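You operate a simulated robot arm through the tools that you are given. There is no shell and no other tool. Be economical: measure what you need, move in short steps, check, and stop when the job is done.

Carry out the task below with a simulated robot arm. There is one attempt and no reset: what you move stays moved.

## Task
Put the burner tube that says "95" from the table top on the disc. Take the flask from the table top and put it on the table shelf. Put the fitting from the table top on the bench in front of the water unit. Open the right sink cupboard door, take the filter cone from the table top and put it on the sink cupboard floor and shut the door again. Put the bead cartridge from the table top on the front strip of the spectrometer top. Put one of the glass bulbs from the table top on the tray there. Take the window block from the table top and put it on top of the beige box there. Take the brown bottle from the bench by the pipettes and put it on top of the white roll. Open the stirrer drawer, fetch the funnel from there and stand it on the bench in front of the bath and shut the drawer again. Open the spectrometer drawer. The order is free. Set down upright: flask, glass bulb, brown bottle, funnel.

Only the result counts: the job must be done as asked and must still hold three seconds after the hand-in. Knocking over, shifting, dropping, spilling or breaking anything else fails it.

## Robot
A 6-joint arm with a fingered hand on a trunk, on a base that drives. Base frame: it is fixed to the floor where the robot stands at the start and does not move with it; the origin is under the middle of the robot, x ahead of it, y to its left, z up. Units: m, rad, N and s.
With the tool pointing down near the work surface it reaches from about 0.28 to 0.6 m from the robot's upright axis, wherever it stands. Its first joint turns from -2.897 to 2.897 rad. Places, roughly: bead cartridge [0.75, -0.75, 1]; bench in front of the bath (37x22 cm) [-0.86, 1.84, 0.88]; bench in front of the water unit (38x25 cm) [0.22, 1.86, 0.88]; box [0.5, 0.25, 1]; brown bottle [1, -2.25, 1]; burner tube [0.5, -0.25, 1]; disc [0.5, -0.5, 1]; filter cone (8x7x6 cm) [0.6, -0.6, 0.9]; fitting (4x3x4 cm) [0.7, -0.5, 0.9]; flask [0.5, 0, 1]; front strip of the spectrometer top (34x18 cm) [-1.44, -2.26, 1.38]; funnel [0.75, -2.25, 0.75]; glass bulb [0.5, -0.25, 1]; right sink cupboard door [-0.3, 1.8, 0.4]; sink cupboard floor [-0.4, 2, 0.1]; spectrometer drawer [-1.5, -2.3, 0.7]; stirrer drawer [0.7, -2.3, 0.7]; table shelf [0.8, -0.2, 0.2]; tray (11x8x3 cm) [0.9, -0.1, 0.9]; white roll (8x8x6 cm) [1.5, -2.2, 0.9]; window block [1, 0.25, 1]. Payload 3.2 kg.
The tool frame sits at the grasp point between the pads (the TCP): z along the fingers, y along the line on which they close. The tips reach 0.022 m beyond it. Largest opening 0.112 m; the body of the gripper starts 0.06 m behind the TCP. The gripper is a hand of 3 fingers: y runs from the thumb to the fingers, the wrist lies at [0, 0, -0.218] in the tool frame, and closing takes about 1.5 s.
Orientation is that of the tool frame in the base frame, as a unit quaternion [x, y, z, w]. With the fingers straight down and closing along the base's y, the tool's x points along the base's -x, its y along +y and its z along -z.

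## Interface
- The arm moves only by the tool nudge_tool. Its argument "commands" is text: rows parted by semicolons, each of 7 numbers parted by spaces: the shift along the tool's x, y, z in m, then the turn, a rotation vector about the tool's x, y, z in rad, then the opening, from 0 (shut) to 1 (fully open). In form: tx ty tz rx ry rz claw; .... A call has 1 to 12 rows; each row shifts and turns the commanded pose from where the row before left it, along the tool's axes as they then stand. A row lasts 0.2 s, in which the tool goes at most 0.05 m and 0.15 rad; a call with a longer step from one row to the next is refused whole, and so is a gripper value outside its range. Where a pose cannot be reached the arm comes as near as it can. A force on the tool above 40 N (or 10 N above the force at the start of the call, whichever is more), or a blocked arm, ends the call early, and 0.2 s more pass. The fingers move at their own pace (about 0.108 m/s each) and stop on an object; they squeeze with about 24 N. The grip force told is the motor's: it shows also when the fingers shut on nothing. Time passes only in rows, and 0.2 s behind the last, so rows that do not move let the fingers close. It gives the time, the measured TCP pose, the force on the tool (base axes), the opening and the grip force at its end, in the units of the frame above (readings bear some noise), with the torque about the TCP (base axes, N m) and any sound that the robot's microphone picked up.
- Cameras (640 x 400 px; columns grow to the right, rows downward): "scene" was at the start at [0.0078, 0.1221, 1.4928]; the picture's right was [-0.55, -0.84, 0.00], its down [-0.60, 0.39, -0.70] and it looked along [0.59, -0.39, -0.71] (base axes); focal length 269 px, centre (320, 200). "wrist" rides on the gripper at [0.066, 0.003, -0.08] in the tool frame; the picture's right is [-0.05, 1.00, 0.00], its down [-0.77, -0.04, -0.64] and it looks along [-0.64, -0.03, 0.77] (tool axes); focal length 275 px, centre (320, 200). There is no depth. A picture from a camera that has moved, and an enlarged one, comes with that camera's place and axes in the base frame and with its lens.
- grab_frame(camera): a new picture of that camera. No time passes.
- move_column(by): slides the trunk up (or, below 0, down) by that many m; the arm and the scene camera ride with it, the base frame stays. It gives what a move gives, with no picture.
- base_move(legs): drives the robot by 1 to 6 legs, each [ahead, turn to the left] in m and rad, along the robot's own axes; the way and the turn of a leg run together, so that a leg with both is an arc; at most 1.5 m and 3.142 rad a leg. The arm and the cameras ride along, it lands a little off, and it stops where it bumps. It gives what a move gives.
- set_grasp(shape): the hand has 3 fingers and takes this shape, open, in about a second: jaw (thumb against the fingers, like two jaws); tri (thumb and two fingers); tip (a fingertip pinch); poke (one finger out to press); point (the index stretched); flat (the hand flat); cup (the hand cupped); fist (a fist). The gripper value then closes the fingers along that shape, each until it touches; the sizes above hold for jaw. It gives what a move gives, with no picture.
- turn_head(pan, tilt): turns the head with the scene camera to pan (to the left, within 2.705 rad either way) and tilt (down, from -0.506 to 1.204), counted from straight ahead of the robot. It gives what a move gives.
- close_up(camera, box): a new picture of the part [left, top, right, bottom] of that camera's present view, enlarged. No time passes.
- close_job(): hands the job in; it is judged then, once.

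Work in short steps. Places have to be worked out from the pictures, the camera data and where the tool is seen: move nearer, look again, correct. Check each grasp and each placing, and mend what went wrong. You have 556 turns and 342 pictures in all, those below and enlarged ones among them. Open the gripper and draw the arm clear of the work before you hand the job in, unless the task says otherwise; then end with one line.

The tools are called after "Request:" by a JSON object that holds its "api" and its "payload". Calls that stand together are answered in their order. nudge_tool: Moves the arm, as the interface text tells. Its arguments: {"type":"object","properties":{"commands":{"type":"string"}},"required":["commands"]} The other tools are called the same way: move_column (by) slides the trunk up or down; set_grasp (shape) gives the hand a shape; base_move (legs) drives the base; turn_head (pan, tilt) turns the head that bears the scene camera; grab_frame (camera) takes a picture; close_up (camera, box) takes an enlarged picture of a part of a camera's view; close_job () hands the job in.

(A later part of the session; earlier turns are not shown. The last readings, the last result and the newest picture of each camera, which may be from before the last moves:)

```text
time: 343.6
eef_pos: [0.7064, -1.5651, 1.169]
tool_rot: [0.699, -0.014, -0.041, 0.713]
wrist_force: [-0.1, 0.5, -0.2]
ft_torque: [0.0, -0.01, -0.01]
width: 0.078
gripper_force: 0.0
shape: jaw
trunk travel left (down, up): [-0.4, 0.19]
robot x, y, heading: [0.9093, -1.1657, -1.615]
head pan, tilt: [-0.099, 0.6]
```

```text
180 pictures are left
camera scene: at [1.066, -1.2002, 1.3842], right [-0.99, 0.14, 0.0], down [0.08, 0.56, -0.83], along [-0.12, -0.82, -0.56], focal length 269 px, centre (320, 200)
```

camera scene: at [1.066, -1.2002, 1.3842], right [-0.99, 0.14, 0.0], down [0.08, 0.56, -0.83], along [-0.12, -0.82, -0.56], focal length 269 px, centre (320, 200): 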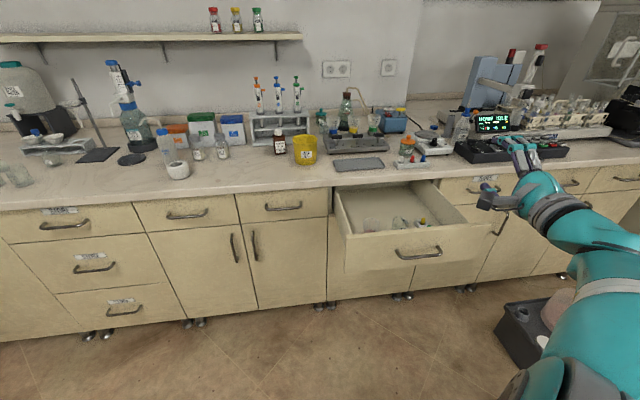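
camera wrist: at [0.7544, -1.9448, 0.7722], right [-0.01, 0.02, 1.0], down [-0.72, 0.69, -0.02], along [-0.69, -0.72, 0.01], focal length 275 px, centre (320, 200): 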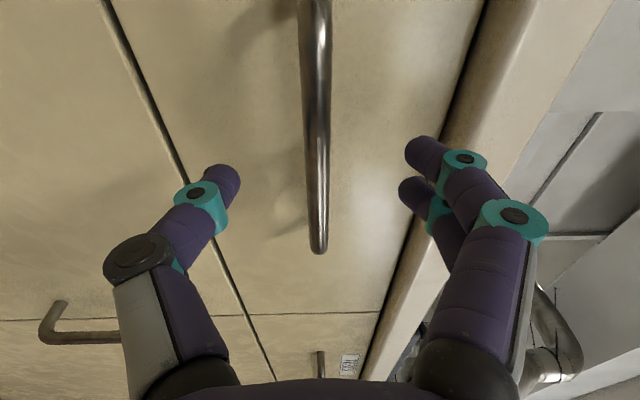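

Request:
{"api": "close_up", "payload": {"camera": "scene", "box": [320, 170, 480, 280]}}

Request:
{"api": "close_up", "payload": {"camera": "scene", "box": [80, 60, 340, 220]}}

```text
3.64 times, centred on (400, 225) of scene
camera zoom: at [1.066, -1.2002, 1.3842], right [-0.99, 0.14, 0.0], down [0.08, 0.56, -0.83], along [-0.12, -0.82, -0.56], focal length 978 px, centre (29, 109)
```

zoom: 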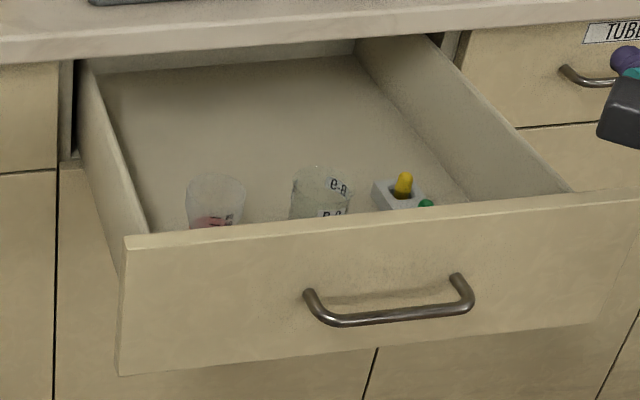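

```text
2.46 times, centred on (210, 140) of scene
camera zoom: at [1.066, -1.2002, 1.3842], right [-0.99, 0.14, 0.0], down [0.08, 0.56, -0.83], along [-0.12, -0.82, -0.56], focal length 662 px, centre (591, 348)
```

zoom: 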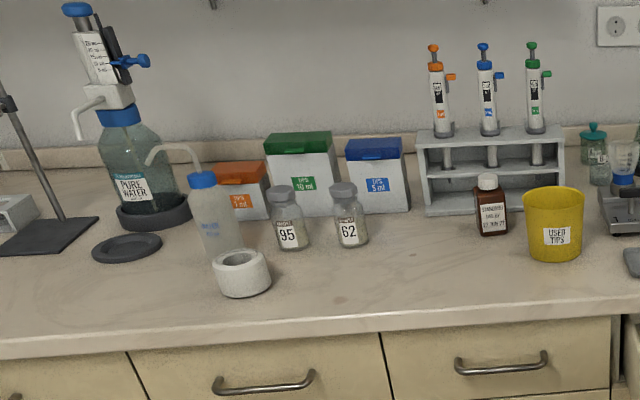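

Contents: something glassy left, a marked beaker, a small rack. I turn the hand to point down over the drawer to see with the wrist camera.

Request:
{"api": "nudge_tool", "payload": {"commands": "0 0 0 0.143 0 0 0.7;0 0 0 0.143 0 0 0.7;0 0 0 0.143 0 0 0.7;0 0 0 0.143 0 0 0.7;0 0 0 0.143 0 0 0.7;0 0 0 0.143 0 0 0.7;0 0 0 0.143 0 0 0.7;0 0 0 0.143 0 0 0.7;0 0 0 0.143 0 0 0.7;0 0 0 0.143 0 0 0.7;0 0 0 0.141 0 0 0.7;0 0 0 0 0 0 1"}}

Request:
{"api": "nudge_tool", "payload": {"commands": "0 0.04 0 0 0 0 1;0 0.04 0 0 0 0 1;0 0.04 0 0 0 0 1;0 0 0 0 0 0 1"}}

Request:
{"api": "grab_frame", "payload": {"camera": "wrist"}}

Request:
{"api": "grab_frame", "payload": {"camera": "scene"}}

```text
time: 346.2
eef_pos: [0.7268, -1.5361, 1.1219]
tool_rot: [0.999, -0.04, -0.019, 0.01]
wrist_force: [0.3, 0.5, 0.5]
ft_torque: [-0.03, -0.01, -0.01]
width: 0.1118
gripper_force: 0.1
shape: jaw
out of reach, approached as far as the arm can: row 9, 10, 11
trunk travel left (down, up): [-0.4, 0.19]
robot x, y, heading: [0.9098, -1.164, -1.605]
head pan, tilt: [-0.099, 0.6]
```

```text
time: 347.2
eef_pos: [0.7458, -1.6213, 1.0703]
tool_rot: [0.999, -0.039, -0.019, 0.009]
wrist_force: [-0.2, -0.5, -0.1]
ft_torque: [0.03, -0.02, 0.02]
width: 0.112
gripper_force: 0.0
shape: jaw
out of reach, approached as far as the arm can: row 1, 2, 3
trunk travel left (down, up): [-0.4, 0.19]
robot x, y, heading: [0.9097, -1.1666, -1.61]
head pan, tilt: [-0.099, 0.6]
```

```text
177 pictures are left
camera wrist: at [0.8151, -1.628, 1.1487], right [-0.12, -0.99, 0.02], down [-0.74, 0.11, 0.66], along [-0.66, 0.07, -0.75], focal length 275 px, centre (320, 200)
```

wrist: 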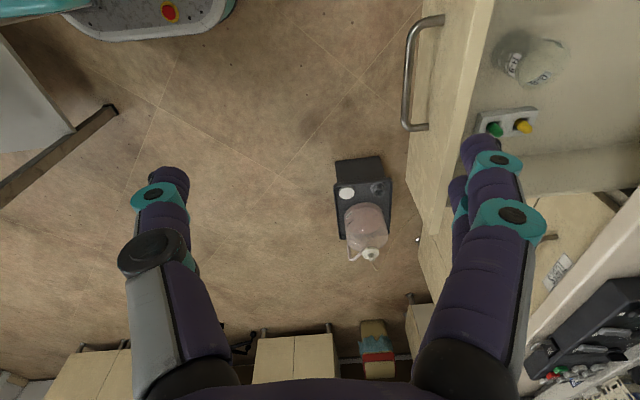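

```text
176 pictures are left
camera scene: at [1.066, -1.2004, 1.3843], right [-0.99, 0.14, 0.0], down [0.08, 0.56, -0.83], along [-0.12, -0.82, -0.56], focal length 269 px, centre (320, 200)
```

scene: 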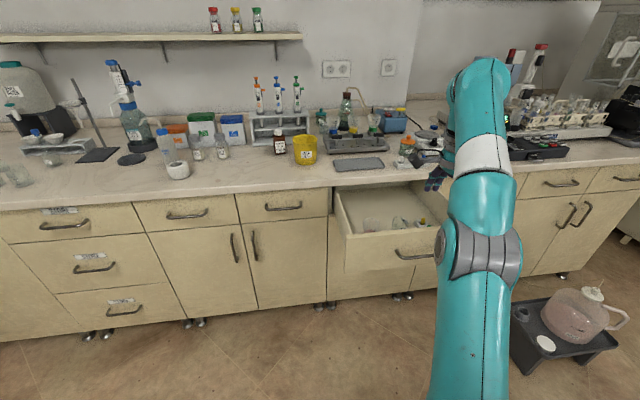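

I yaw the hand 90° so the wrist camera looks forward over the drawer.

Request:
{"api": "nudge_tool", "payload": {"commands": "0 0 0 0 0 -0.143 1;0 0 0 0 0 -0.143 1;0 0 0 0 0 -0.143 1;0 0 0 0 0 -0.143 1;0 0 0 0 0 -0.143 1;0 0 0 0 0 -0.143 1;0 0 0 0 0 -0.143 1;0 0 0 0 0 -0.143 1;0 0 0 0 0 -0.143 1;0 0 0 0 0 -0.143 1;0 0 0 0 0 -0.12 1;0 0 0 0 0 0 1"}}

Request:
{"api": "grab_frame", "payload": {"camera": "wrist"}}

```text
time: 349.8
eef_pos: [0.7442, -1.6178, 1.0692]
tool_rot: [0.741, 0.672, -0.02, -0.006]
wrist_force: [-0.3, -0.2, -0.3]
ft_torque: [0.02, -0.01, 0.02]
width: 0.1118
gripper_force: 0.1
shape: jaw
trunk travel left (down, up): [-0.4, 0.19]
robot x, y, heading: [0.9092, -1.167, -1.61]
head pan, tilt: [-0.099, 0.6]
```

```text
175 pictures are left
camera wrist: at [0.7581, -1.5508, 1.1484], right [0.99, -0.14, -0.04], down [-0.09, -0.75, 0.65], along [-0.12, -0.64, -0.76], focal length 275 px, centre (320, 200)
```

wrist: 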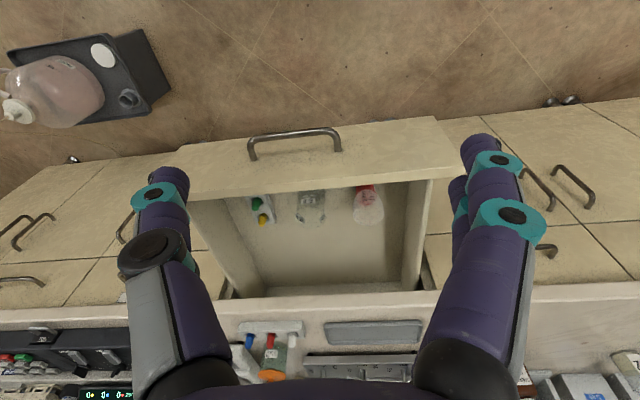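

Request:
{"api": "close_up", "payload": {"camera": "wrist", "box": [230, 150, 430, 275]}}

```text
3.20 times, centred on (330, 212) of wrist
camera zoom: at [0.7581, -1.5508, 1.1484], right [0.99, -0.14, -0.04], down [-0.09, -0.75, 0.65], along [-0.12, -0.64, -0.76], focal length 881 px, centre (288, 160)
```

zoom: 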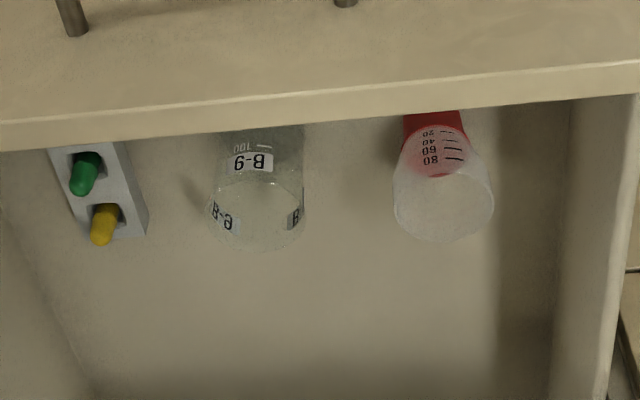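

The red-based graduated cup is the funnel (the other is a beaker B-9), at about (0.78,-1.875). I drive 15 cm closer and bring the hand above it.

Request:
{"api": "base_move", "payload": {"legs": [[0.16, 0]]}}

Request:
{"api": "nudge_tool", "payload": {"commands": "-0.035 0.02 0 0 0 0 1;-0.035 0.012 0 0 0 0 1;-0.02 0 0.02 0 0 0 1;0 0 0.03 0 0 0 1;0 0 0 0 0 0 1"}}

Request:
{"api": "grab_frame", "payload": {"camera": "wrist"}}

Request:
{"api": "grab_frame", "payload": {"camera": "scene"}}

```text
time: 351.2
eef_pos: [0.7384, -1.7741, 1.0696]
tool_rot: [0.741, 0.671, -0.02, -0.006]
wrist_force: [0.0, -0.4, -0.3]
ft_torque: [-0.01, -0.03, 0.0]
width: 0.1116
gripper_force: 0.1
shape: jaw
trunk travel left (down, up): [-0.4, 0.19]
robot x, y, heading: [0.9062, -1.3226, -1.611]
head pan, tilt: [-0.099, 0.6]
```

```text
time: 352.4
eef_pos: [0.7933, -1.8239, 1.0077]
tool_rot: [0.741, 0.671, -0.021, -0.006]
wrist_force: [0.3, -0.1, -0.2]
ft_torque: [0.0, -0.01, 0.0]
width: 0.1118
gripper_force: 0.0
shape: jaw
out of reach, approached as far as the arm can: row 1, 2, 3
trunk travel left (down, up): [-0.4, 0.19]
robot x, y, heading: [0.9031, -1.3222, -1.61]
head pan, tilt: [-0.099, 0.6]
```

```text
173 pictures are left
camera wrist: at [0.8066, -1.7579, 1.0878], right [0.99, -0.14, -0.04], down [-0.09, -0.75, 0.65], along [-0.12, -0.64, -0.76], focal length 275 px, centre (320, 200)
```

wrist: 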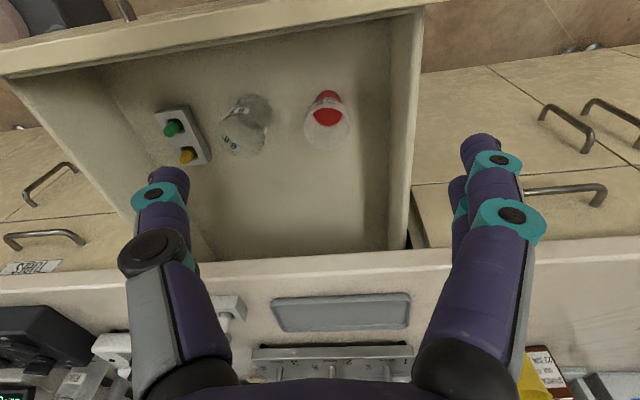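

```text
172 pictures are left
camera scene: at [1.0599, -1.3547, 1.3842], right [-0.99, 0.14, 0.0], down [0.08, 0.56, -0.83], along [-0.11, -0.82, -0.56], focal length 269 px, centre (320, 200)
```

scene: 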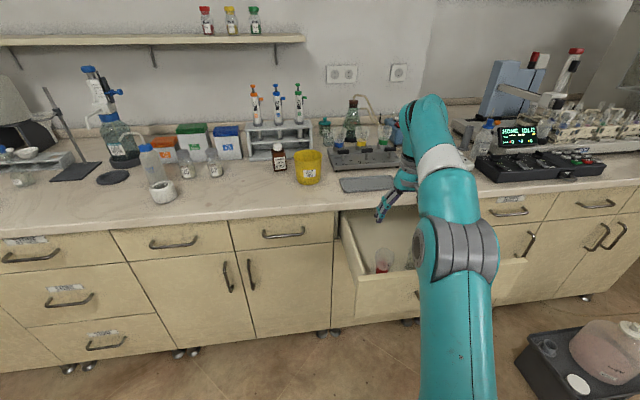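

Request:
{"api": "close_up", "payload": {"camera": "wrist", "box": [200, 70, 400, 195]}}

Request:
{"api": "close_up", "payload": {"camera": "scene", "box": [330, 200, 450, 300]}}

```text
3.20 times, centred on (300, 132) of wrist
camera zoom: at [0.8066, -1.7579, 1.0878], right [0.99, -0.14, -0.04], down [-0.09, -0.75, 0.65], along [-0.12, -0.64, -0.76], focal length 881 px, centre (384, 416)
```

zoom: 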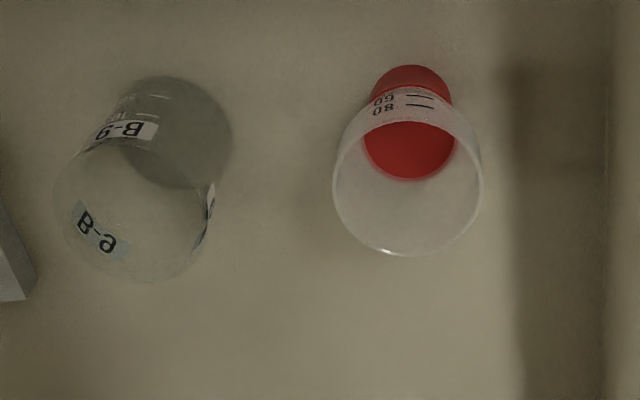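

```text
4.00 times, centred on (390, 250) of scene
camera zoom: at [1.0599, -1.3547, 1.3842], right [-0.99, 0.14, 0.0], down [0.08, 0.56, -0.83], along [-0.11, -0.82, -0.56], focal length 1075 px, centre (40, 0)
```

zoom: 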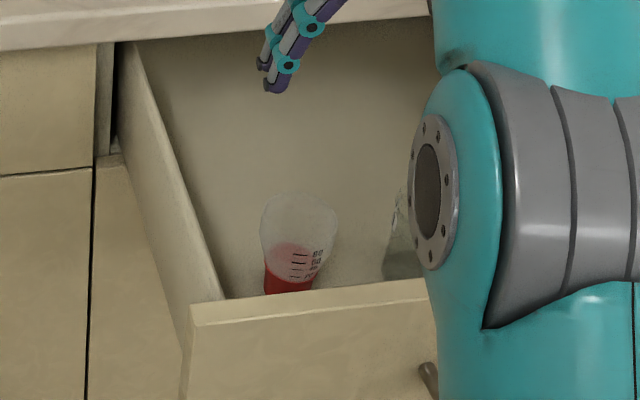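

The funnel is at about (0.787,-1.892), rim z ≈ 0.81, beaker 4 cm beside it. I drive 6 cm closer, narrow the opening and descend partway.

Request:
{"api": "base_move", "payload": {"legs": [[0.06, 0]]}}

Request:
{"api": "nudge_tool", "payload": {"commands": "-0.008 -0.004 0.03 0 0 0 0.7;0 0 0.03 0 0 0 0.7;0 0 0.03 0 0 0 0.7;0 0 0.02 0 0 0 0.7;0 0 0 0 0 0 0.7"}}

Request:
{"api": "grab_frame", "payload": {"camera": "wrist"}}

Request:
{"api": "close_up", "payload": {"camera": "scene", "box": [330, 160, 490, 280]}}

```text
time: 353.4
eef_pos: [0.7894, -1.8838, 1.0084]
tool_rot: [0.741, 0.672, -0.02, -0.007]
wrist_force: [0.4, 0.4, -0.1]
ft_torque: [-0.02, -0.02, 0.03]
width: 0.1121
gripper_force: 0.0
shape: jaw
trunk travel left (down, up): [-0.4, 0.19]
robot x, y, heading: [0.9025, -1.3817, -1.614]
head pan, tilt: [-0.099, 0.6]
```

```text
time: 354.6
eef_pos: [0.7795, -1.8945, 0.8974]
tool_rot: [0.741, 0.672, -0.021, -0.006]
wrist_force: [0.7, -0.2, 0.2]
ft_torque: [0.0, -0.04, -0.02]
width: 0.0789
gripper_force: 0.1
shape: jaw
trunk travel left (down, up): [-0.4, 0.19]
robot x, y, heading: [0.9009, -1.3832, -1.608]
head pan, tilt: [-0.099, 0.6]
```

```text
169 pictures are left
camera wrist: at [0.7935, -1.8277, 0.9773], right [0.99, -0.15, -0.04], down [-0.09, -0.75, 0.65], along [-0.12, -0.64, -0.76], focal length 275 px, centre (320, 200)
```

wrist: 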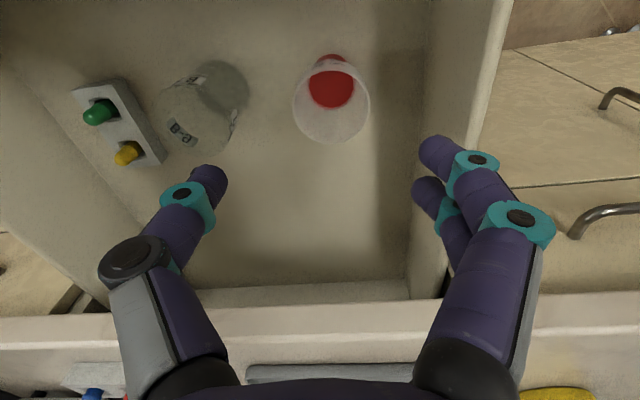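

```text
3.33 times, centred on (410, 220) of scene
camera zoom: at [1.0575, -1.4149, 1.3842], right [-0.99, 0.14, 0.0], down [0.08, 0.56, -0.83], along [-0.11, -0.82, -0.56], focal length 896 px, centre (20, 133)
```

zoom: 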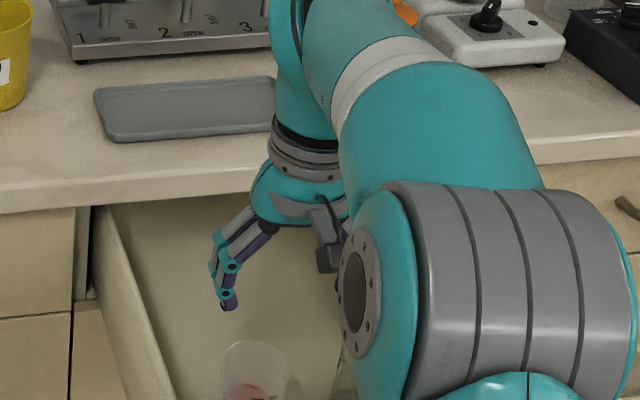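

Rim centre confirmed at (0.785,-1.893). I correct 1 cm and descend to z ≈ 0.787.

Request:
{"api": "nudge_tool", "payload": {"commands": "0.003 0.01 0.03 0 0 0 0.7;0 0 0.03 0 0 0 0.7;0 0 0.03 0 0 0 0.7;0 0 0.02 0 0 0 0.7;0 0 0 0 0 0 0.7"}}

Request:
{"api": "grab_frame", "payload": {"camera": "wrist"}}

```text
time: 355.8
eef_pos: [0.7869, -1.8939, 0.7877]
tool_rot: [0.741, 0.671, -0.02, -0.006]
wrist_force: [0.1, 0.2, 2.0]
ft_torque: [0.02, 0.0, -0.02]
width: 0.0788
gripper_force: 0.0
shape: jaw
trunk travel left (down, up): [-0.4, 0.19]
robot x, y, heading: [0.9028, -1.3824, -1.611]
head pan, tilt: [-0.099, 0.6]
```

```text
167 pictures are left
camera wrist: at [0.8006, -1.8275, 0.8672], right [0.99, -0.15, -0.04], down [-0.09, -0.75, 0.65], along [-0.12, -0.64, -0.76], focal length 275 px, centre (320, 200)
```

wrist: 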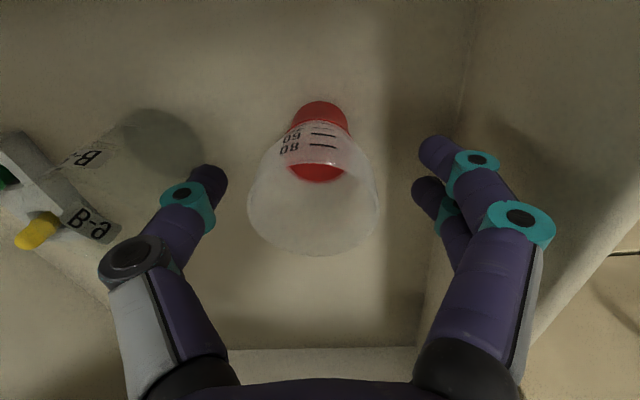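

The rim is level with the TCP, so I lower 2 cm more and close gently.

Request:
{"api": "nudge_tool", "payload": {"commands": "0 -0.002 0.01 0 0 0 0.7;0 0 0.01 0 0 0 0.7;0 0 0 0 0 0 0.5;0 0 0 0 0 0 0.4;0 0 0 0 0 0 0.3;0 0 0 0 0 0 0.2;0 0 0 0 0 0 0.1;0 0 0 0 0 0 0;0 0 0 0 0 0 0"}}

Request:
{"api": "grab_frame", "payload": {"camera": "wrist"}}

```text
time: 357.8
eef_pos: [0.7832, -1.8938, 0.7688]
tool_rot: [0.741, 0.671, -0.019, -0.006]
wrist_force: [0.7, -0.5, 0.9]
ft_torque: [0.0, -0.01, 0.0]
width: 0.0
gripper_force: 23.3
shape: jaw
trunk travel left (down, up): [-0.4, 0.19]
robot x, y, heading: [0.9021, -1.3789, -1.614]
head pan, tilt: [-0.099, 0.6]
```

```text
166 pictures are left
camera wrist: at [0.7977, -1.8272, 0.848], right [0.99, -0.15, -0.04], down [-0.09, -0.75, 0.65], along [-0.12, -0.64, -0.76], focal length 275 px, centre (320, 200)
```

wrist: 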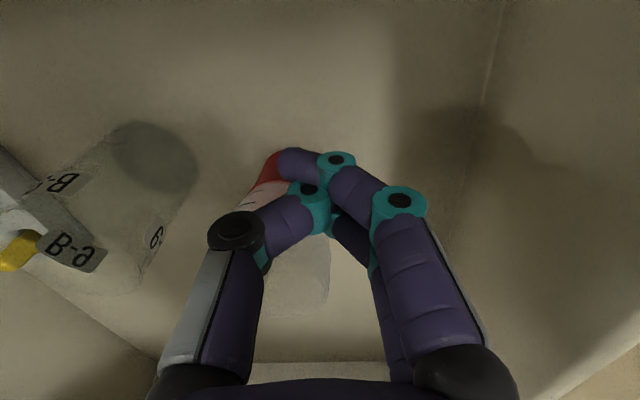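

The cup escaped the fingers. I open slowly and look at how it stands.

Request:
{"api": "nudge_tool", "payload": {"commands": "0 0 0 0 0 0 0.08;0 0 0 0 0 0 0.16;0 0 0 0 0 0 0.24;0 0 0 0 0 0 0.32;0 0 0 0 0 0 0.4;0 0 0 0 0 0 0.5;0 0 0 0 0 0 0.6;0 0 0 0 0 0 0.7;0 0 0 0 0 0 0.7"}}

Request:
{"api": "grab_frame", "payload": {"camera": "wrist"}}

```text
time: 359.8
eef_pos: [0.7836, -1.8937, 0.7678]
tool_rot: [0.741, 0.671, -0.019, -0.007]
wrist_force: [0.4, 0.5, 0.6]
ft_torque: [-0.01, 0.01, 0.02]
width: 0.0782
gripper_force: 0.0
shape: jaw
trunk travel left (down, up): [-0.4, 0.19]
robot x, y, heading: [0.9038, -1.382, -1.61]
head pan, tilt: [-0.099, 0.6]
```

```text
165 pictures are left
camera wrist: at [0.7977, -1.8272, 0.848], right [0.99, -0.15, -0.04], down [-0.09, -0.75, 0.65], along [-0.12, -0.64, -0.76], focal length 275 px, centre (320, 200)
```

wrist: 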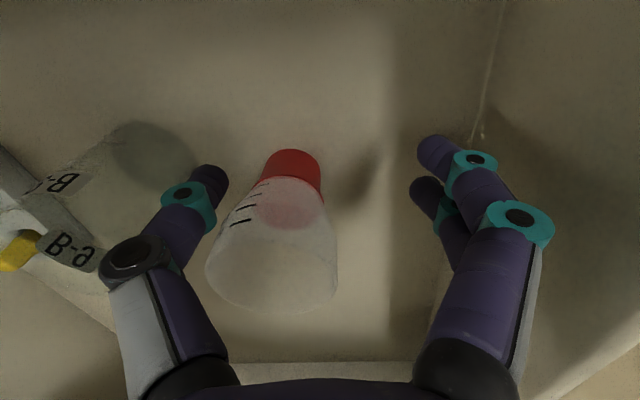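

The funnel still stands, moved to about (0.765,-1.907). I rise and try the three-finger "tri" shape, which should centre a round cup better.

Request:
{"api": "nudge_tool", "payload": {"commands": "0 0 -0.03 0 0 0 0.7;0 0 -0.04 0 0 0 0.7;0 0 -0.04 0 0 0 0.7;0 0 -0.02 0 0 0 0.7;0 0 0 0 0 0 0.7"}}

Request:
{"api": "set_grasp", "payload": {"shape": "tri"}}

Request:
{"api": "grab_frame", "payload": {"camera": "wrist"}}

```text
time: 361.0
eef_pos: [0.7876, -1.8884, 0.9011]
tool_rot: [0.741, 0.672, -0.02, -0.006]
wrist_force: [0.3, 0.0, -0.5]
ft_torque: [0.01, -0.02, 0.03]
width: 0.0783
gripper_force: 0.1
shape: jaw
trunk travel left (down, up): [-0.4, 0.19]
robot x, y, heading: [0.903, -1.3782, -1.616]
head pan, tilt: [-0.099, 0.6]
```

```text
time: 361.9
eef_pos: [0.7878, -1.8892, 0.9013]
tool_rot: [0.741, 0.671, -0.021, -0.007]
wrist_force: [1.5, -0.1, 0.4]
ft_torque: [-0.05, -0.08, 0.0]
width: 0.1119
gripper_force: 0.0
shape: tri
trunk travel left (down, up): [-0.4, 0.19]
robot x, y, heading: [0.8992, -1.38, -1.612]
head pan, tilt: [-0.099, 0.6]
```

```text
164 pictures are left
camera wrist: at [0.8016, -1.8218, 0.9805], right [0.99, -0.15, -0.04], down [-0.09, -0.75, 0.65], along [-0.12, -0.64, -0.76], focal length 275 px, centre (320, 200)
```

wrist: 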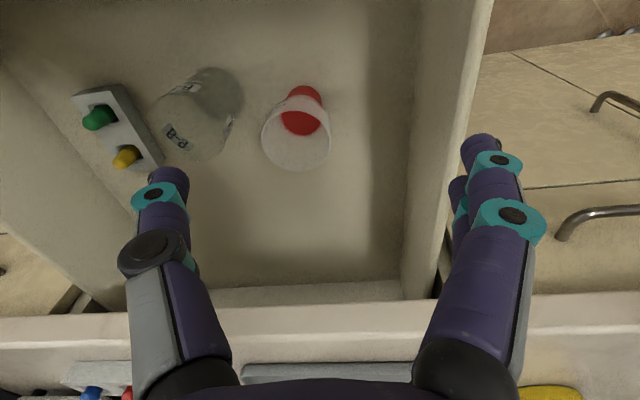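

The gap to the beaker is small now, so I yaw the hand 75° to close front-to-back instead, and position over the funnel.

Request:
{"api": "nudge_tool", "payload": {"commands": "0 0 0 0 0 -0.131 1;0 0 0 0 0 -0.131 1;0 0 0 0 0 -0.131 1;0 0 0 0 0 -0.131 1;0 0 0 0 0 -0.131 1;0 0 0 0 0 -0.131 1;0 0 0 0 0 -0.131 1;0 0 0 0 0 -0.131 1;0 0 0 0 0 -0.131 1;0 0 0 0 0 -0.131 1;0 0 0 0 0 0 0.7"}}

Request:
{"api": "grab_frame", "payload": {"camera": "wrist"}}

```text
time: 364.3
eef_pos: [0.891, -1.8493, 0.828]
tool_rot: [0.186, 0.982, -0.021, -0.027]
wrist_force: [-1.3, 0.2, 2.8]
ft_torque: [-0.1, 0.06, -0.01]
width: 0.0688
gripper_force: 0.0
shape: tri
out of reach, approached as far as the arm can: row 7, 8, 9, 10
trunk travel left (down, up): [-0.4, 0.19]
robot x, y, heading: [0.9024, -1.3824, -1.61]
head pan, tilt: [-0.099, 0.6]
```

```text
163 pictures are left
camera wrist: at [0.8378, -1.8198, 0.9114], right [0.41, 0.91, -0.05], down [0.74, -0.3, 0.6], along [0.53, -0.28, -0.8], focal length 275 px, centre (320, 200)
```

wrist: 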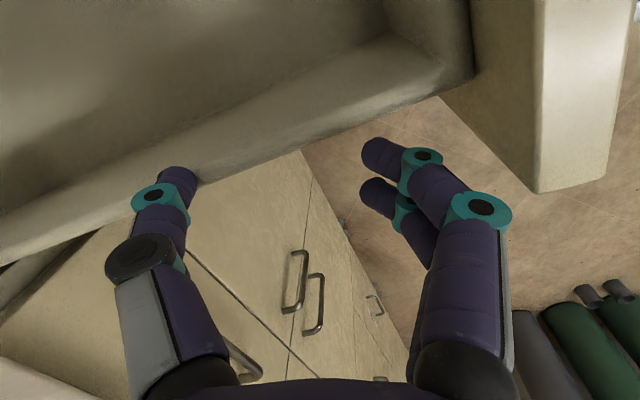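

That rotation hits the wrist limit and the hand drifted. I go straight up at once and then undo the rotation.

Request:
{"api": "nudge_tool", "payload": {"commands": "0 0 -0.03 0 0 0 1;0 0 -0.04 0 0 0 1;0 0 -0.04 0 0 0 1;0 0 -0.04 0 0 0 1;0 0 0 0 0 0 1"}}

Request:
{"api": "grab_frame", "payload": {"camera": "wrist"}}

Request:
{"api": "grab_frame", "payload": {"camera": "scene"}}

```text
time: 365.5
eef_pos: [0.9625, -1.8166, 0.9308]
tool_rot: [0.181, 0.983, -0.016, -0.018]
wrist_force: [-0.3, -0.6, -0.8]
ft_torque: [-0.02, 0.0, 0.02]
width: 0.1117
gripper_force: 0.0
shape: tri
out of reach, approached as far as the arm can: row 1, 2, 3, 4
trunk travel left (down, up): [-0.4, 0.19]
robot x, y, heading: [0.9026, -1.3816, -1.609]
head pan, tilt: [-0.099, 0.6]
```

```text
162 pictures are left
camera wrist: at [0.9051, -1.7883, 1.0139], right [0.4, 0.92, -0.04], down [0.73, -0.29, 0.61], along [0.55, -0.27, -0.79], focal length 275 px, centre (320, 200)
```

wrist: 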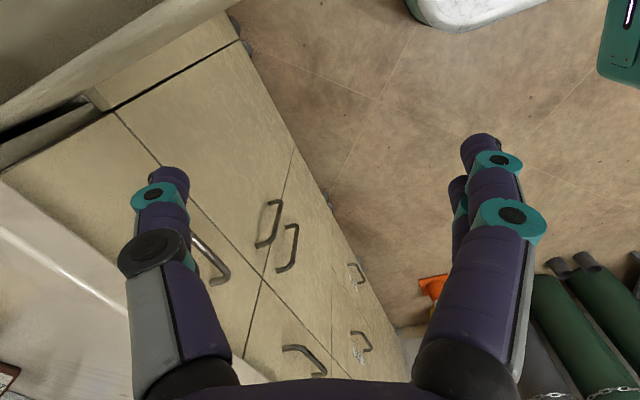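

```text
161 pictures are left
camera scene: at [1.0576, -1.4147, 1.3842], right [-0.99, 0.14, 0.0], down [0.08, 0.56, -0.83], along [-0.11, -0.82, -0.56], focal length 269 px, centre (320, 200)
```

scene: 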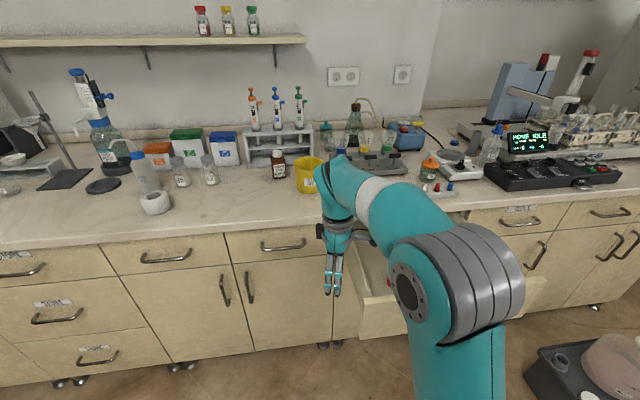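

The arm is over the bench edge near the yellow bucket. I pull it toward me first, then rotate back.

Request:
{"api": "nudge_tool", "payload": {"commands": "0 0.04 -0.02 0 0 0 1;0 0.04 -0.02 0 0 0 1;0 0 0 0 0 0.131 1;0 0 0 0 0 0.131 1;0 0 0 0 0 0.131 1;0 0 0 0 0 0.131 1;0 0 0 0 0 0.131 1;0 0 0 0 0 0.131 1;0 0 0 0 0 0.131 1;0 0 0 0 0 0.131 1;0 0 0 0 0 0.131 1;0 0 0 0 0 0 1"}}

Request:
{"api": "grab_frame", "payload": {"camera": "wrist"}}

Request:
{"api": "grab_frame", "payload": {"camera": "scene"}}

```text
time: 368.1
eef_pos: [0.9907, -1.741, 0.9688]
tool_rot: [0.696, 0.718, -0.019, -0.007]
wrist_force: [0.0, 0.1, 0.6]
ft_torque: [0.0, -0.01, 0.01]
width: 0.1121
gripper_force: 0.1
shape: tri
trunk travel left (down, up): [-0.4, 0.19]
robot x, y, heading: [0.8996, -1.3846, -1.615]
head pan, tilt: [-0.099, 0.6]
```

```text
160 pictures are left
camera wrist: at [0.9956, -1.674, 1.0489], right [1.0, -0.02, -0.04], down [0.01, -0.76, 0.65], along [-0.04, -0.65, -0.76], focal length 275 px, centre (320, 200)
```

wrist: 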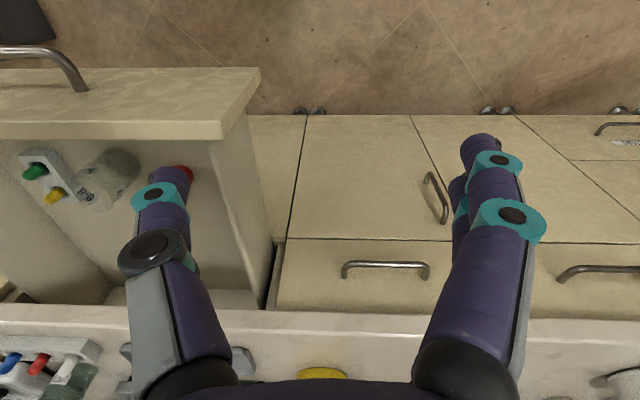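

```text
159 pictures are left
camera scene: at [1.0576, -1.4148, 1.3842], right [-0.99, 0.14, 0.0], down [0.08, 0.56, -0.83], along [-0.11, -0.82, -0.56], focal length 269 px, centre (320, 200)
```

scene: 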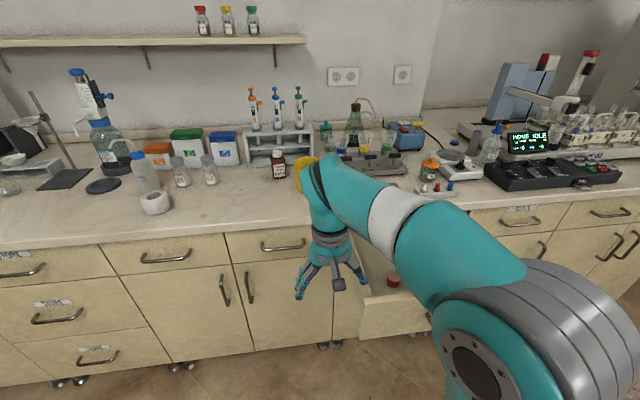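

All intact. The opposite yaw direction worked earlier, so I rotate +90° that way (closing along y).

Request:
{"api": "nudge_tool", "payload": {"commands": "0 0 -0.03 0 0 0.143 1;0 0 -0.03 0 0 0.143 1;0 -0.03 0 0 0 0.143 1;0 -0.03 0 0 0 0.143 1;0 0 0 0 0 0.143 1;0 0 0 0 0 0.143 1;0 0 0 0 0 0.143 1;0 0 0 0 0 0.143 1;0 0 0 0 0 0.143 1;0 0 0 0 0 0.143 1;0 0 0 0 0 0.14 1;0 0 0 0 0 0 1"}}

Request:
{"api": "grab_frame", "payload": {"camera": "wrist"}}

```text
time: 370.7
eef_pos: [0.9367, -1.7212, 1.0317]
tool_rot: [1.0, 0.015, -0.02, 0.008]
wrist_force: [-0.2, -0.6, -0.2]
ft_torque: [0.0, 0.0, 0.01]
width: 0.112
gripper_force: 0.1
shape: tri
trunk travel left (down, up): [-0.4, 0.19]
robot x, y, heading: [0.9041, -1.3776, -1.609]
head pan, tilt: [-0.099, 0.6]
```

```text
158 pictures are left
camera wrist: at [1.0073, -1.7213, 1.1094], right [-0.01, -1.0, 0.02], down [-0.75, 0.02, 0.67], along [-0.67, 0.0, -0.75], focal length 275 px, centre (320, 200)
```

wrist: 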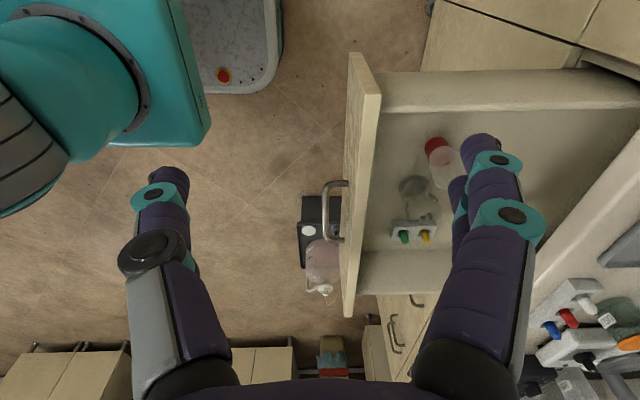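

Now the funnel reads (0.773,-1.904). I lower a bit and move over it.

Request:
{"api": "nudge_tool", "payload": {"commands": "-0.02 0 0.04 0 0 0 1;-0.03 0.03 0.02 0 0 0 1;-0.033 0.033 0 0 0 0 1;-0.033 0.033 0 0 0 0 1;-0.033 0.033 0 0 0 0 1;-0.016 0.033 0 0 0 0 1;0 0.021 0 0 0 0 0.75;0 0 0 0 0 0 0.75"}}

Request:
{"api": "grab_frame", "payload": {"camera": "wrist"}}

```text
time: 372.5
eef_pos: [0.7767, -1.9103, 0.9778]
tool_rot: [1.0, 0.017, -0.019, 0.008]
wrist_force: [0.8, -0.6, 0.3]
ft_torque: [0.0, 0.01, -0.02]
width: 0.0845
gripper_force: 0.1
shape: tri
trunk travel left (down, up): [-0.4, 0.19]
robot x, y, heading: [0.9, -1.3812, -1.612]
head pan, tilt: [-0.099, 0.6]
```

```text
157 pictures are left
camera wrist: at [0.8465, -1.9118, 1.0576], right [-0.01, -1.0, 0.02], down [-0.75, 0.02, 0.66], along [-0.67, 0.0, -0.75], focal length 275 px, centre (320, 200)
```

wrist: 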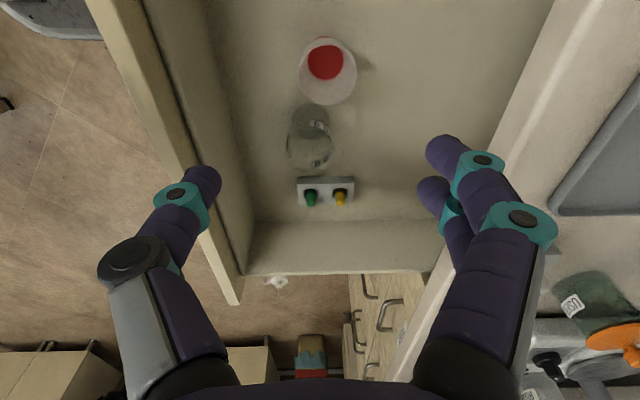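

The funnel is nearly below: I correct 5 mm and descend, checking at z ≈ 0.80.

Request:
{"api": "nudge_tool", "payload": {"commands": "0 0.005 0.045 0 0 0 0.75;0 0 0.045 0 0 0 0.75;0 0 0.045 0 0 0 0.75;0 0 0.035 0 0 0 0.75;0 0 0 0 0 0 0.75"}}

Request:
{"api": "grab_frame", "payload": {"camera": "wrist"}}

```text
time: 373.7
eef_pos: [0.768, -1.9199, 0.8115]
tool_rot: [1.0, 0.016, -0.019, 0.008]
wrist_force: [-0.3, -0.5, 0.4]
ft_torque: [-0.01, 0.01, 0.02]
width: 0.0842
gripper_force: 0.2
shape: tri
trunk travel left (down, up): [-0.4, 0.19]
robot x, y, heading: [0.9007, -1.3838, -1.608]
head pan, tilt: [-0.099, 0.6]
```

```text
156 pictures are left
camera wrist: at [0.8388, -1.92, 0.8907], right [-0.01, -1.0, 0.02], down [-0.75, 0.02, 0.66], along [-0.66, 0.0, -0.75], focal length 275 px, centre (320, 200)
```

wrist: 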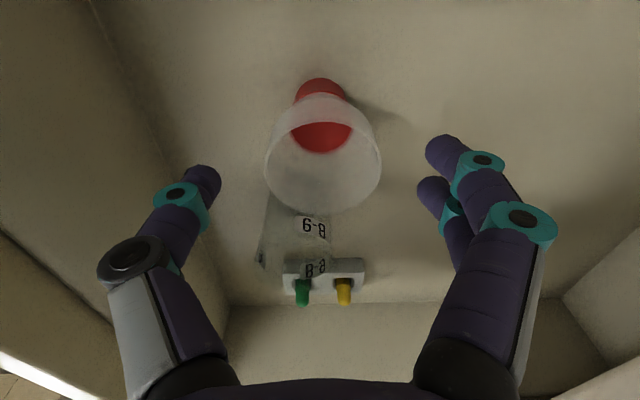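

The funnel axis is at x ≈ 0.777. I shift 9 mm, descend 3 cm and close gently.

Request:
{"api": "nudge_tool", "payload": {"commands": "0.009 0 0.01 0 0 0 0.75;0 0 0.022 0 0 0 0.75;0 0 0 0 0 0 0.75"}}

Request:
{"api": "grab_frame", "payload": {"camera": "wrist"}}

```text
time: 374.5
eef_pos: [0.7772, -1.9212, 0.778]
tool_rot: [1.0, 0.017, -0.019, 0.009]
wrist_force: [-0.4, 0.5, 0.2]
ft_torque: [-0.01, -0.01, 0.04]
width: 0.0842
gripper_force: 0.1
shape: tri
trunk travel left (down, up): [-0.4, 0.19]
robot x, y, heading: [0.9011, -1.3815, -1.612]
head pan, tilt: [-0.099, 0.6]
```

```text
155 pictures are left
camera wrist: at [0.8474, -1.9205, 0.8572], right [-0.01, -1.0, 0.02], down [-0.75, 0.02, 0.67], along [-0.67, 0.0, -0.75], focal length 275 px, centre (320, 200)
```

wrist: 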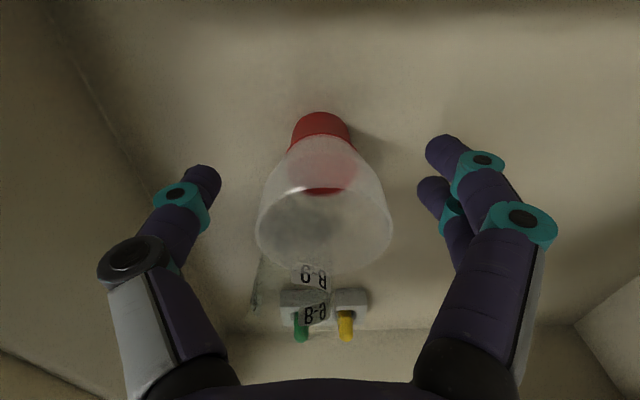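

Well centred now (rim z ≈ 0.792). Closing.

Request:
{"api": "nudge_tool", "payload": {"commands": "0 0 0 0 0 0 0.6;0 0 0 0 0 0 0.5;0 0 0 0 0 0 0.4;0 0 0 0 0 0 0.3;0 0 0 0 0 0 0.2;0 0 0 0 0 0 0.2"}}

Request:
{"api": "grab_frame", "payload": {"camera": "wrist"}}

```text
time: 375.9
eef_pos: [0.7767, -1.9195, 0.7782]
tool_rot: [1.0, 0.017, -0.02, 0.008]
wrist_force: [0.8, 0.3, 0.0]
ft_torque: [-0.01, -0.02, 0.02]
width: 0.0001
gripper_force: 23.3
shape: tri
trunk travel left (down, up): [-0.4, 0.19]
robot x, y, heading: [0.9011, -1.3815, -1.612]
head pan, tilt: [-0.099, 0.6]
```

```text
154 pictures are left
camera wrist: at [0.8474, -1.9205, 0.8575], right [-0.01, -1.0, 0.02], down [-0.75, 0.02, 0.67], along [-0.67, -0.01, -0.75], focal length 275 px, centre (320, 200)
```

wrist: 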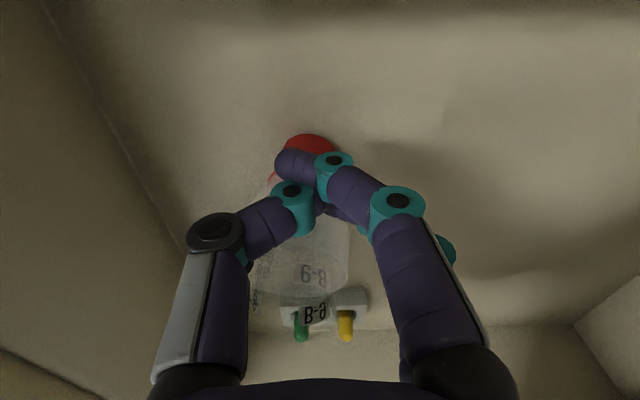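

Again the fingers closed in front of the cup: triangulating the two views puts its rim at x ≈ 0.766, z ≈ 0.779, further than I assumed. I open, rise a bit and look.

Request:
{"api": "nudge_tool", "payload": {"commands": "0 0 0 0 0 0 0.2;0 0 0 0 0 0 0.35;0 0 0 0 0 0 0.5;0 0 0 0 0 0 0.65;0 0 0 0 0 0 0.8;0 0 -0.03 0 0 0 0.8;0 0 -0.03 0 0 0 0.8;0 0 0 0 0 0 0.8"}}

Request:
{"api": "grab_frame", "payload": {"camera": "wrist"}}

Request:
{"api": "close_up", "payload": {"camera": "scene", "box": [320, 190, 460, 290]}}

```text
time: 377.7
eef_pos: [0.7821, -1.9186, 0.8374]
tool_rot: [1.0, 0.017, -0.02, 0.009]
wrist_force: [0.3, 0.0, -0.3]
ft_torque: [0.01, 0.0, -0.03]
width: 0.0894
gripper_force: 0.1
shape: tri
trunk travel left (down, up): [-0.4, 0.19]
robot x, y, heading: [0.9005, -1.3835, -1.611]
head pan, tilt: [-0.099, 0.6]
```

```text
153 pictures are left
camera wrist: at [0.8513, -1.9179, 0.9163], right [-0.01, -1.0, 0.02], down [-0.75, 0.02, 0.67], along [-0.67, -0.01, -0.75], focal length 275 px, centre (320, 200)
```

wrist: 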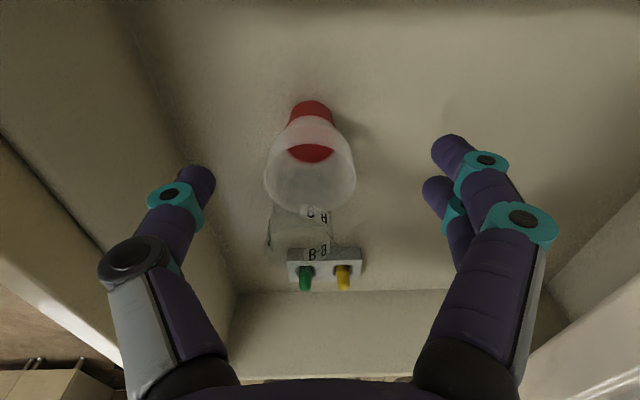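

```text
4.00 times, centred on (390, 240) of scene
camera zoom: at [1.0575, -1.4147, 1.3842], right [-0.99, 0.14, 0.0], down [0.08, 0.56, -0.83], along [-0.11, -0.82, -0.56], focal length 1075 px, centre (40, 40)
```

zoom: 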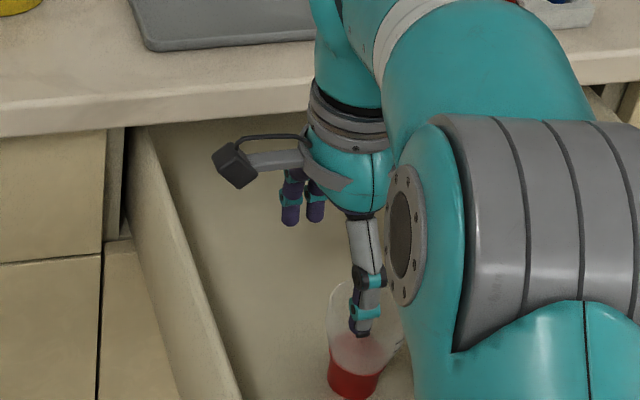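

The funnel's axis is at about (0.754,-1.915), rim z ≈ 0.772. I shift 2.5 cm in -x and descend in two steps with a check.

Request:
{"api": "nudge_tool", "payload": {"commands": "-0.013 -0.002 0 0 0 0 0.8;-0.012 -0.003 0.02 0 0 0 0.8;0 0 0.03 0 0 0 0.8;0 0 0 0 0 0 0.8"}}

Request:
{"api": "grab_frame", "payload": {"camera": "wrist"}}

```text
time: 378.7
eef_pos: [0.7553, -1.9148, 0.7865]
tool_rot: [1.0, 0.017, -0.019, 0.009]
wrist_force: [-0.1, 0.1, -0.3]
ft_torque: [0.01, 0.01, 0.02]
width: 0.0894
gripper_force: 0.1
shape: tri
trunk travel left (down, up): [-0.4, 0.19]
robot x, y, heading: [0.9021, -1.3792, -1.614]
head pan, tilt: [-0.099, 0.6]
```

```text
151 pictures are left
camera wrist: at [0.8236, -1.9142, 0.8657], right [-0.01, -1.0, 0.02], down [-0.75, 0.02, 0.66], along [-0.67, 0.0, -0.75], focal length 275 px, centre (320, 200)
```

wrist: 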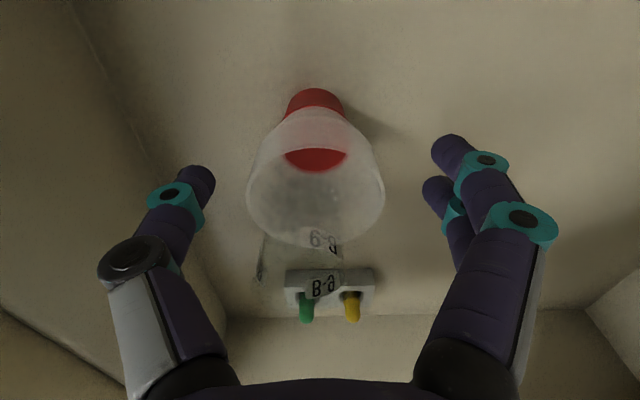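

The rim is around the TCP now. I lower 2 cm (x +3 mm) and close slowly.

Request:
{"api": "nudge_tool", "payload": {"commands": "0.003 0 0.01 0 0 0 0.8;0 0 0.012 0 0 0 0.8;0 0 0 0 0 0 0.65;0 0 0 0 0 0 0.5;0 0 0 0 0 0 0.4;0 0 0 0 0 0 0.3;0 0 0 0 0 0 0.25;0 0 0 0 0 0 0.2;0 0 0 0 0 0 0.2"}}

Request:
{"api": "grab_frame", "payload": {"camera": "wrist"}}

```text
time: 380.7
eef_pos: [0.755, -1.9144, 0.7663]
tool_rot: [1.0, 0.017, -0.021, 0.008]
wrist_force: [-0.7, 0.0, -0.3]
ft_torque: [0.0, -0.01, -0.01]
width: 0.0375
gripper_force: 23.6
shape: tri
trunk travel left (down, up): [-0.4, 0.19]
robot x, y, heading: [0.9039, -1.3819, -1.616]
head pan, tilt: [-0.099, 0.6]
```

```text
150 pictures are left
camera wrist: at [0.8258, -1.9142, 0.8455], right [-0.01, -1.0, 0.02], down [-0.75, 0.02, 0.67], along [-0.67, -0.01, -0.75], focal length 275 px, centre (320, 200)
```

wrist: 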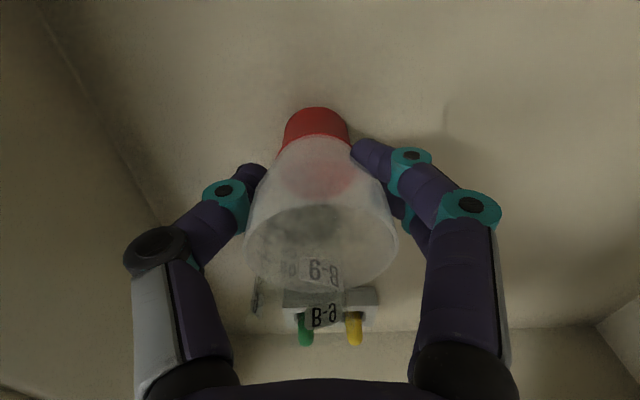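

Gripped at 37 mm. I lift slowly and check.

Request:
{"api": "nudge_tool", "payload": {"commands": "0 0 -0.01 0 0 0 0.1;0 0 -0.02 0 0 0 0.1;0 0 -0.03 0 0 0 0.1;0 0 0 0 0 0 0.1"}}

Request:
{"api": "grab_frame", "payload": {"camera": "wrist"}}

```text
time: 381.7
eef_pos: [0.7571, -1.9135, 0.8269]
tool_rot: [1.0, 0.017, -0.02, 0.009]
wrist_force: [0.5, 0.2, -1.0]
ft_torque: [-0.01, -0.02, 0.0]
width: 0.0374
gripper_force: 24.3
shape: tri
trunk travel left (down, up): [-0.4, 0.19]
robot x, y, heading: [0.9036, -1.3804, -1.61]
head pan, tilt: [-0.099, 0.6]
```

```text
149 pictures are left
camera wrist: at [0.8277, -1.9138, 0.9059], right [-0.01, -1.0, 0.02], down [-0.75, 0.02, 0.67], along [-0.67, -0.01, -0.75], focal length 275 px, centre (320, 200)
```

wrist: 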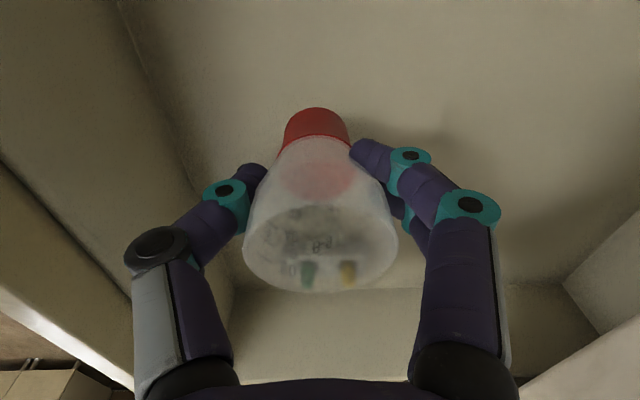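

Held well. I raise it clear of the drawer, back off, and drive it to the bench by the bath (I will shut this drawer when I come back for the bottle).

Request:
{"api": "move_column", "payload": {"by": 0.19}}

Request:
{"api": "base_move", "payload": {"legs": [[-0.16, 0], [0, -1.53], [1.5, 0], [0.26, 0]]}}

Request:
{"api": "grab_frame", "payload": {"camera": "wrist"}}

```text
time: 383.8
eef_pos: [0.7566, -1.915, 1.0165]
tool_rot: [1.0, 0.016, -0.02, 0.008]
wrist_force: [-1.6, -0.1, -0.9]
ft_torque: [-0.04, -0.05, -0.01]
width: 0.0377
gripper_force: 24.2
shape: tri
trunk travel left (down, up): [-0.59, 0.0]
robot x, y, heading: [0.8994, -1.3792, -1.61]
head pan, tilt: [-0.099, 0.6]
```

```text
time: 397.4
eef_pos: [-1.4031, -1.1462, 1.0173]
tool_rot: [0.742, -0.67, -0.018, -0.007]
wrist_force: [-0.3, 0.5, -1.4]
ft_torque: [-0.03, -0.04, -0.01]
width: 0.037
gripper_force: 23.9
shape: tri
trunk travel left (down, up): [-0.59, 0.0]
robot x, y, heading: [-0.8622, -1.2556, -3.112]
head pan, tilt: [-0.099, 0.6]
```

```text
148 pictures are left
camera wrist: at [-1.3969, -1.2153, 1.0952], right [-1.0, -0.06, 0.02], down [-0.03, 0.75, 0.67], along [-0.05, 0.66, -0.75], focal length 275 px, centre (320, 200)
```

wrist: 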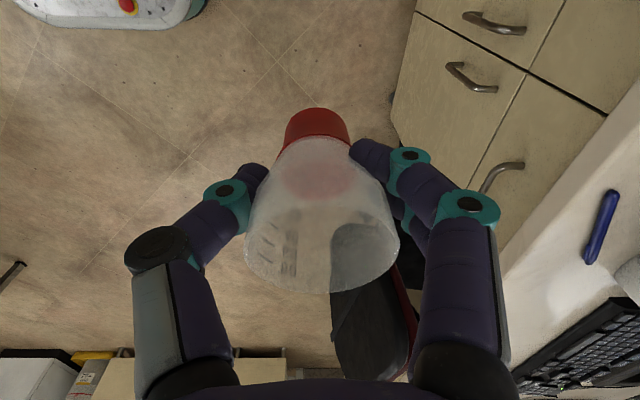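

Still held. I turn to face +y and drive to y ≈ 1.1, then look.

Request:
{"api": "base_move", "payload": {"legs": [[0, -1.6], [1.2, 0], [1.1, 0]]}}

Request:
{"api": "turn_head", "payload": {"pan": 0.0, "tilt": 0.5}}

Request:
{"api": "grab_frame", "payload": {"camera": "scene"}}

Request:
{"api": "grab_frame", "payload": {"camera": "wrist"}}

```text
time: 412.7
eef_pos: [-0.7449, 1.598, 1.017]
tool_rot: [-0.036, 0.999, 0.009, 0.018]
wrist_force: [0.1, -0.2, -0.7]
ft_torque: [-0.02, 0.01, 0.0]
width: 0.0365
gripper_force: 24.1
shape: tri
trunk travel left (down, up): [-0.59, 0.0]
robot x, y, heading: [-0.8684, 1.0589, 1.57]
head pan, tilt: [-0.099, 0.6]
```

```text
time: 413.4
eef_pos: [-0.7446, 1.5989, 1.0165]
tool_rot: [-0.035, 0.999, 0.008, 0.019]
wrist_force: [0.2, -0.3, -0.2]
ft_torque: [-0.03, -0.02, -0.05]
width: 0.0365
gripper_force: 24.5
shape: tri
trunk travel left (down, up): [-0.59, 0.0]
robot x, y, heading: [-0.8684, 1.0594, 1.564]
head pan, tilt: [0.0, 0.499]
```

```text
147 pictures are left
camera scene: at [-1.0332, 1.0925, 1.5833], right [1.0, 0.0, 0.0], down [0.0, -0.48, -0.88], along [0.0, 0.88, -0.48], focal length 269 px, centre (320, 200)
```

scene: 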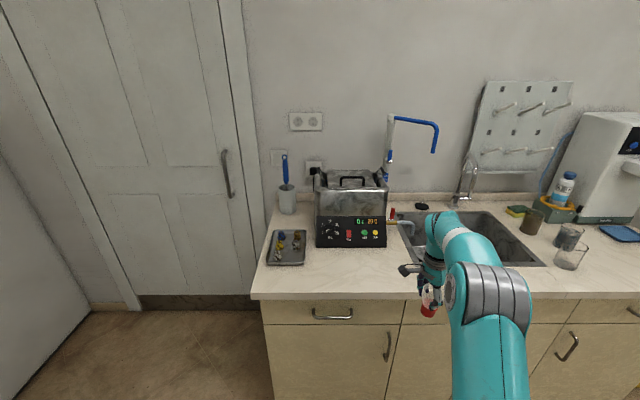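

```text
146 pictures are left
camera wrist: at [-0.8117, 1.5949, 1.0955], right [-0.02, 1.0, 0.02], down [0.75, 0.01, 0.67], along [0.66, 0.03, -0.75], focal length 275 px, centre (320, 200)
```

wrist: 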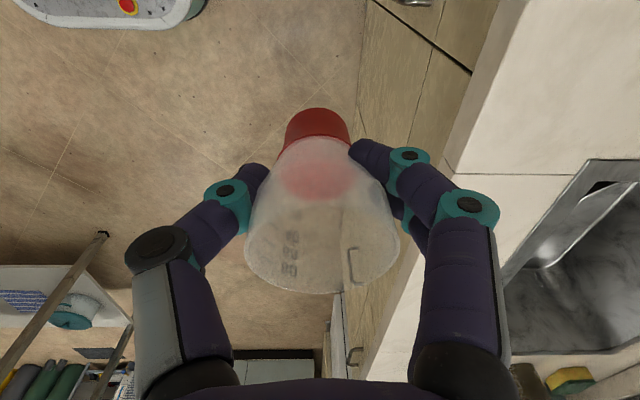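

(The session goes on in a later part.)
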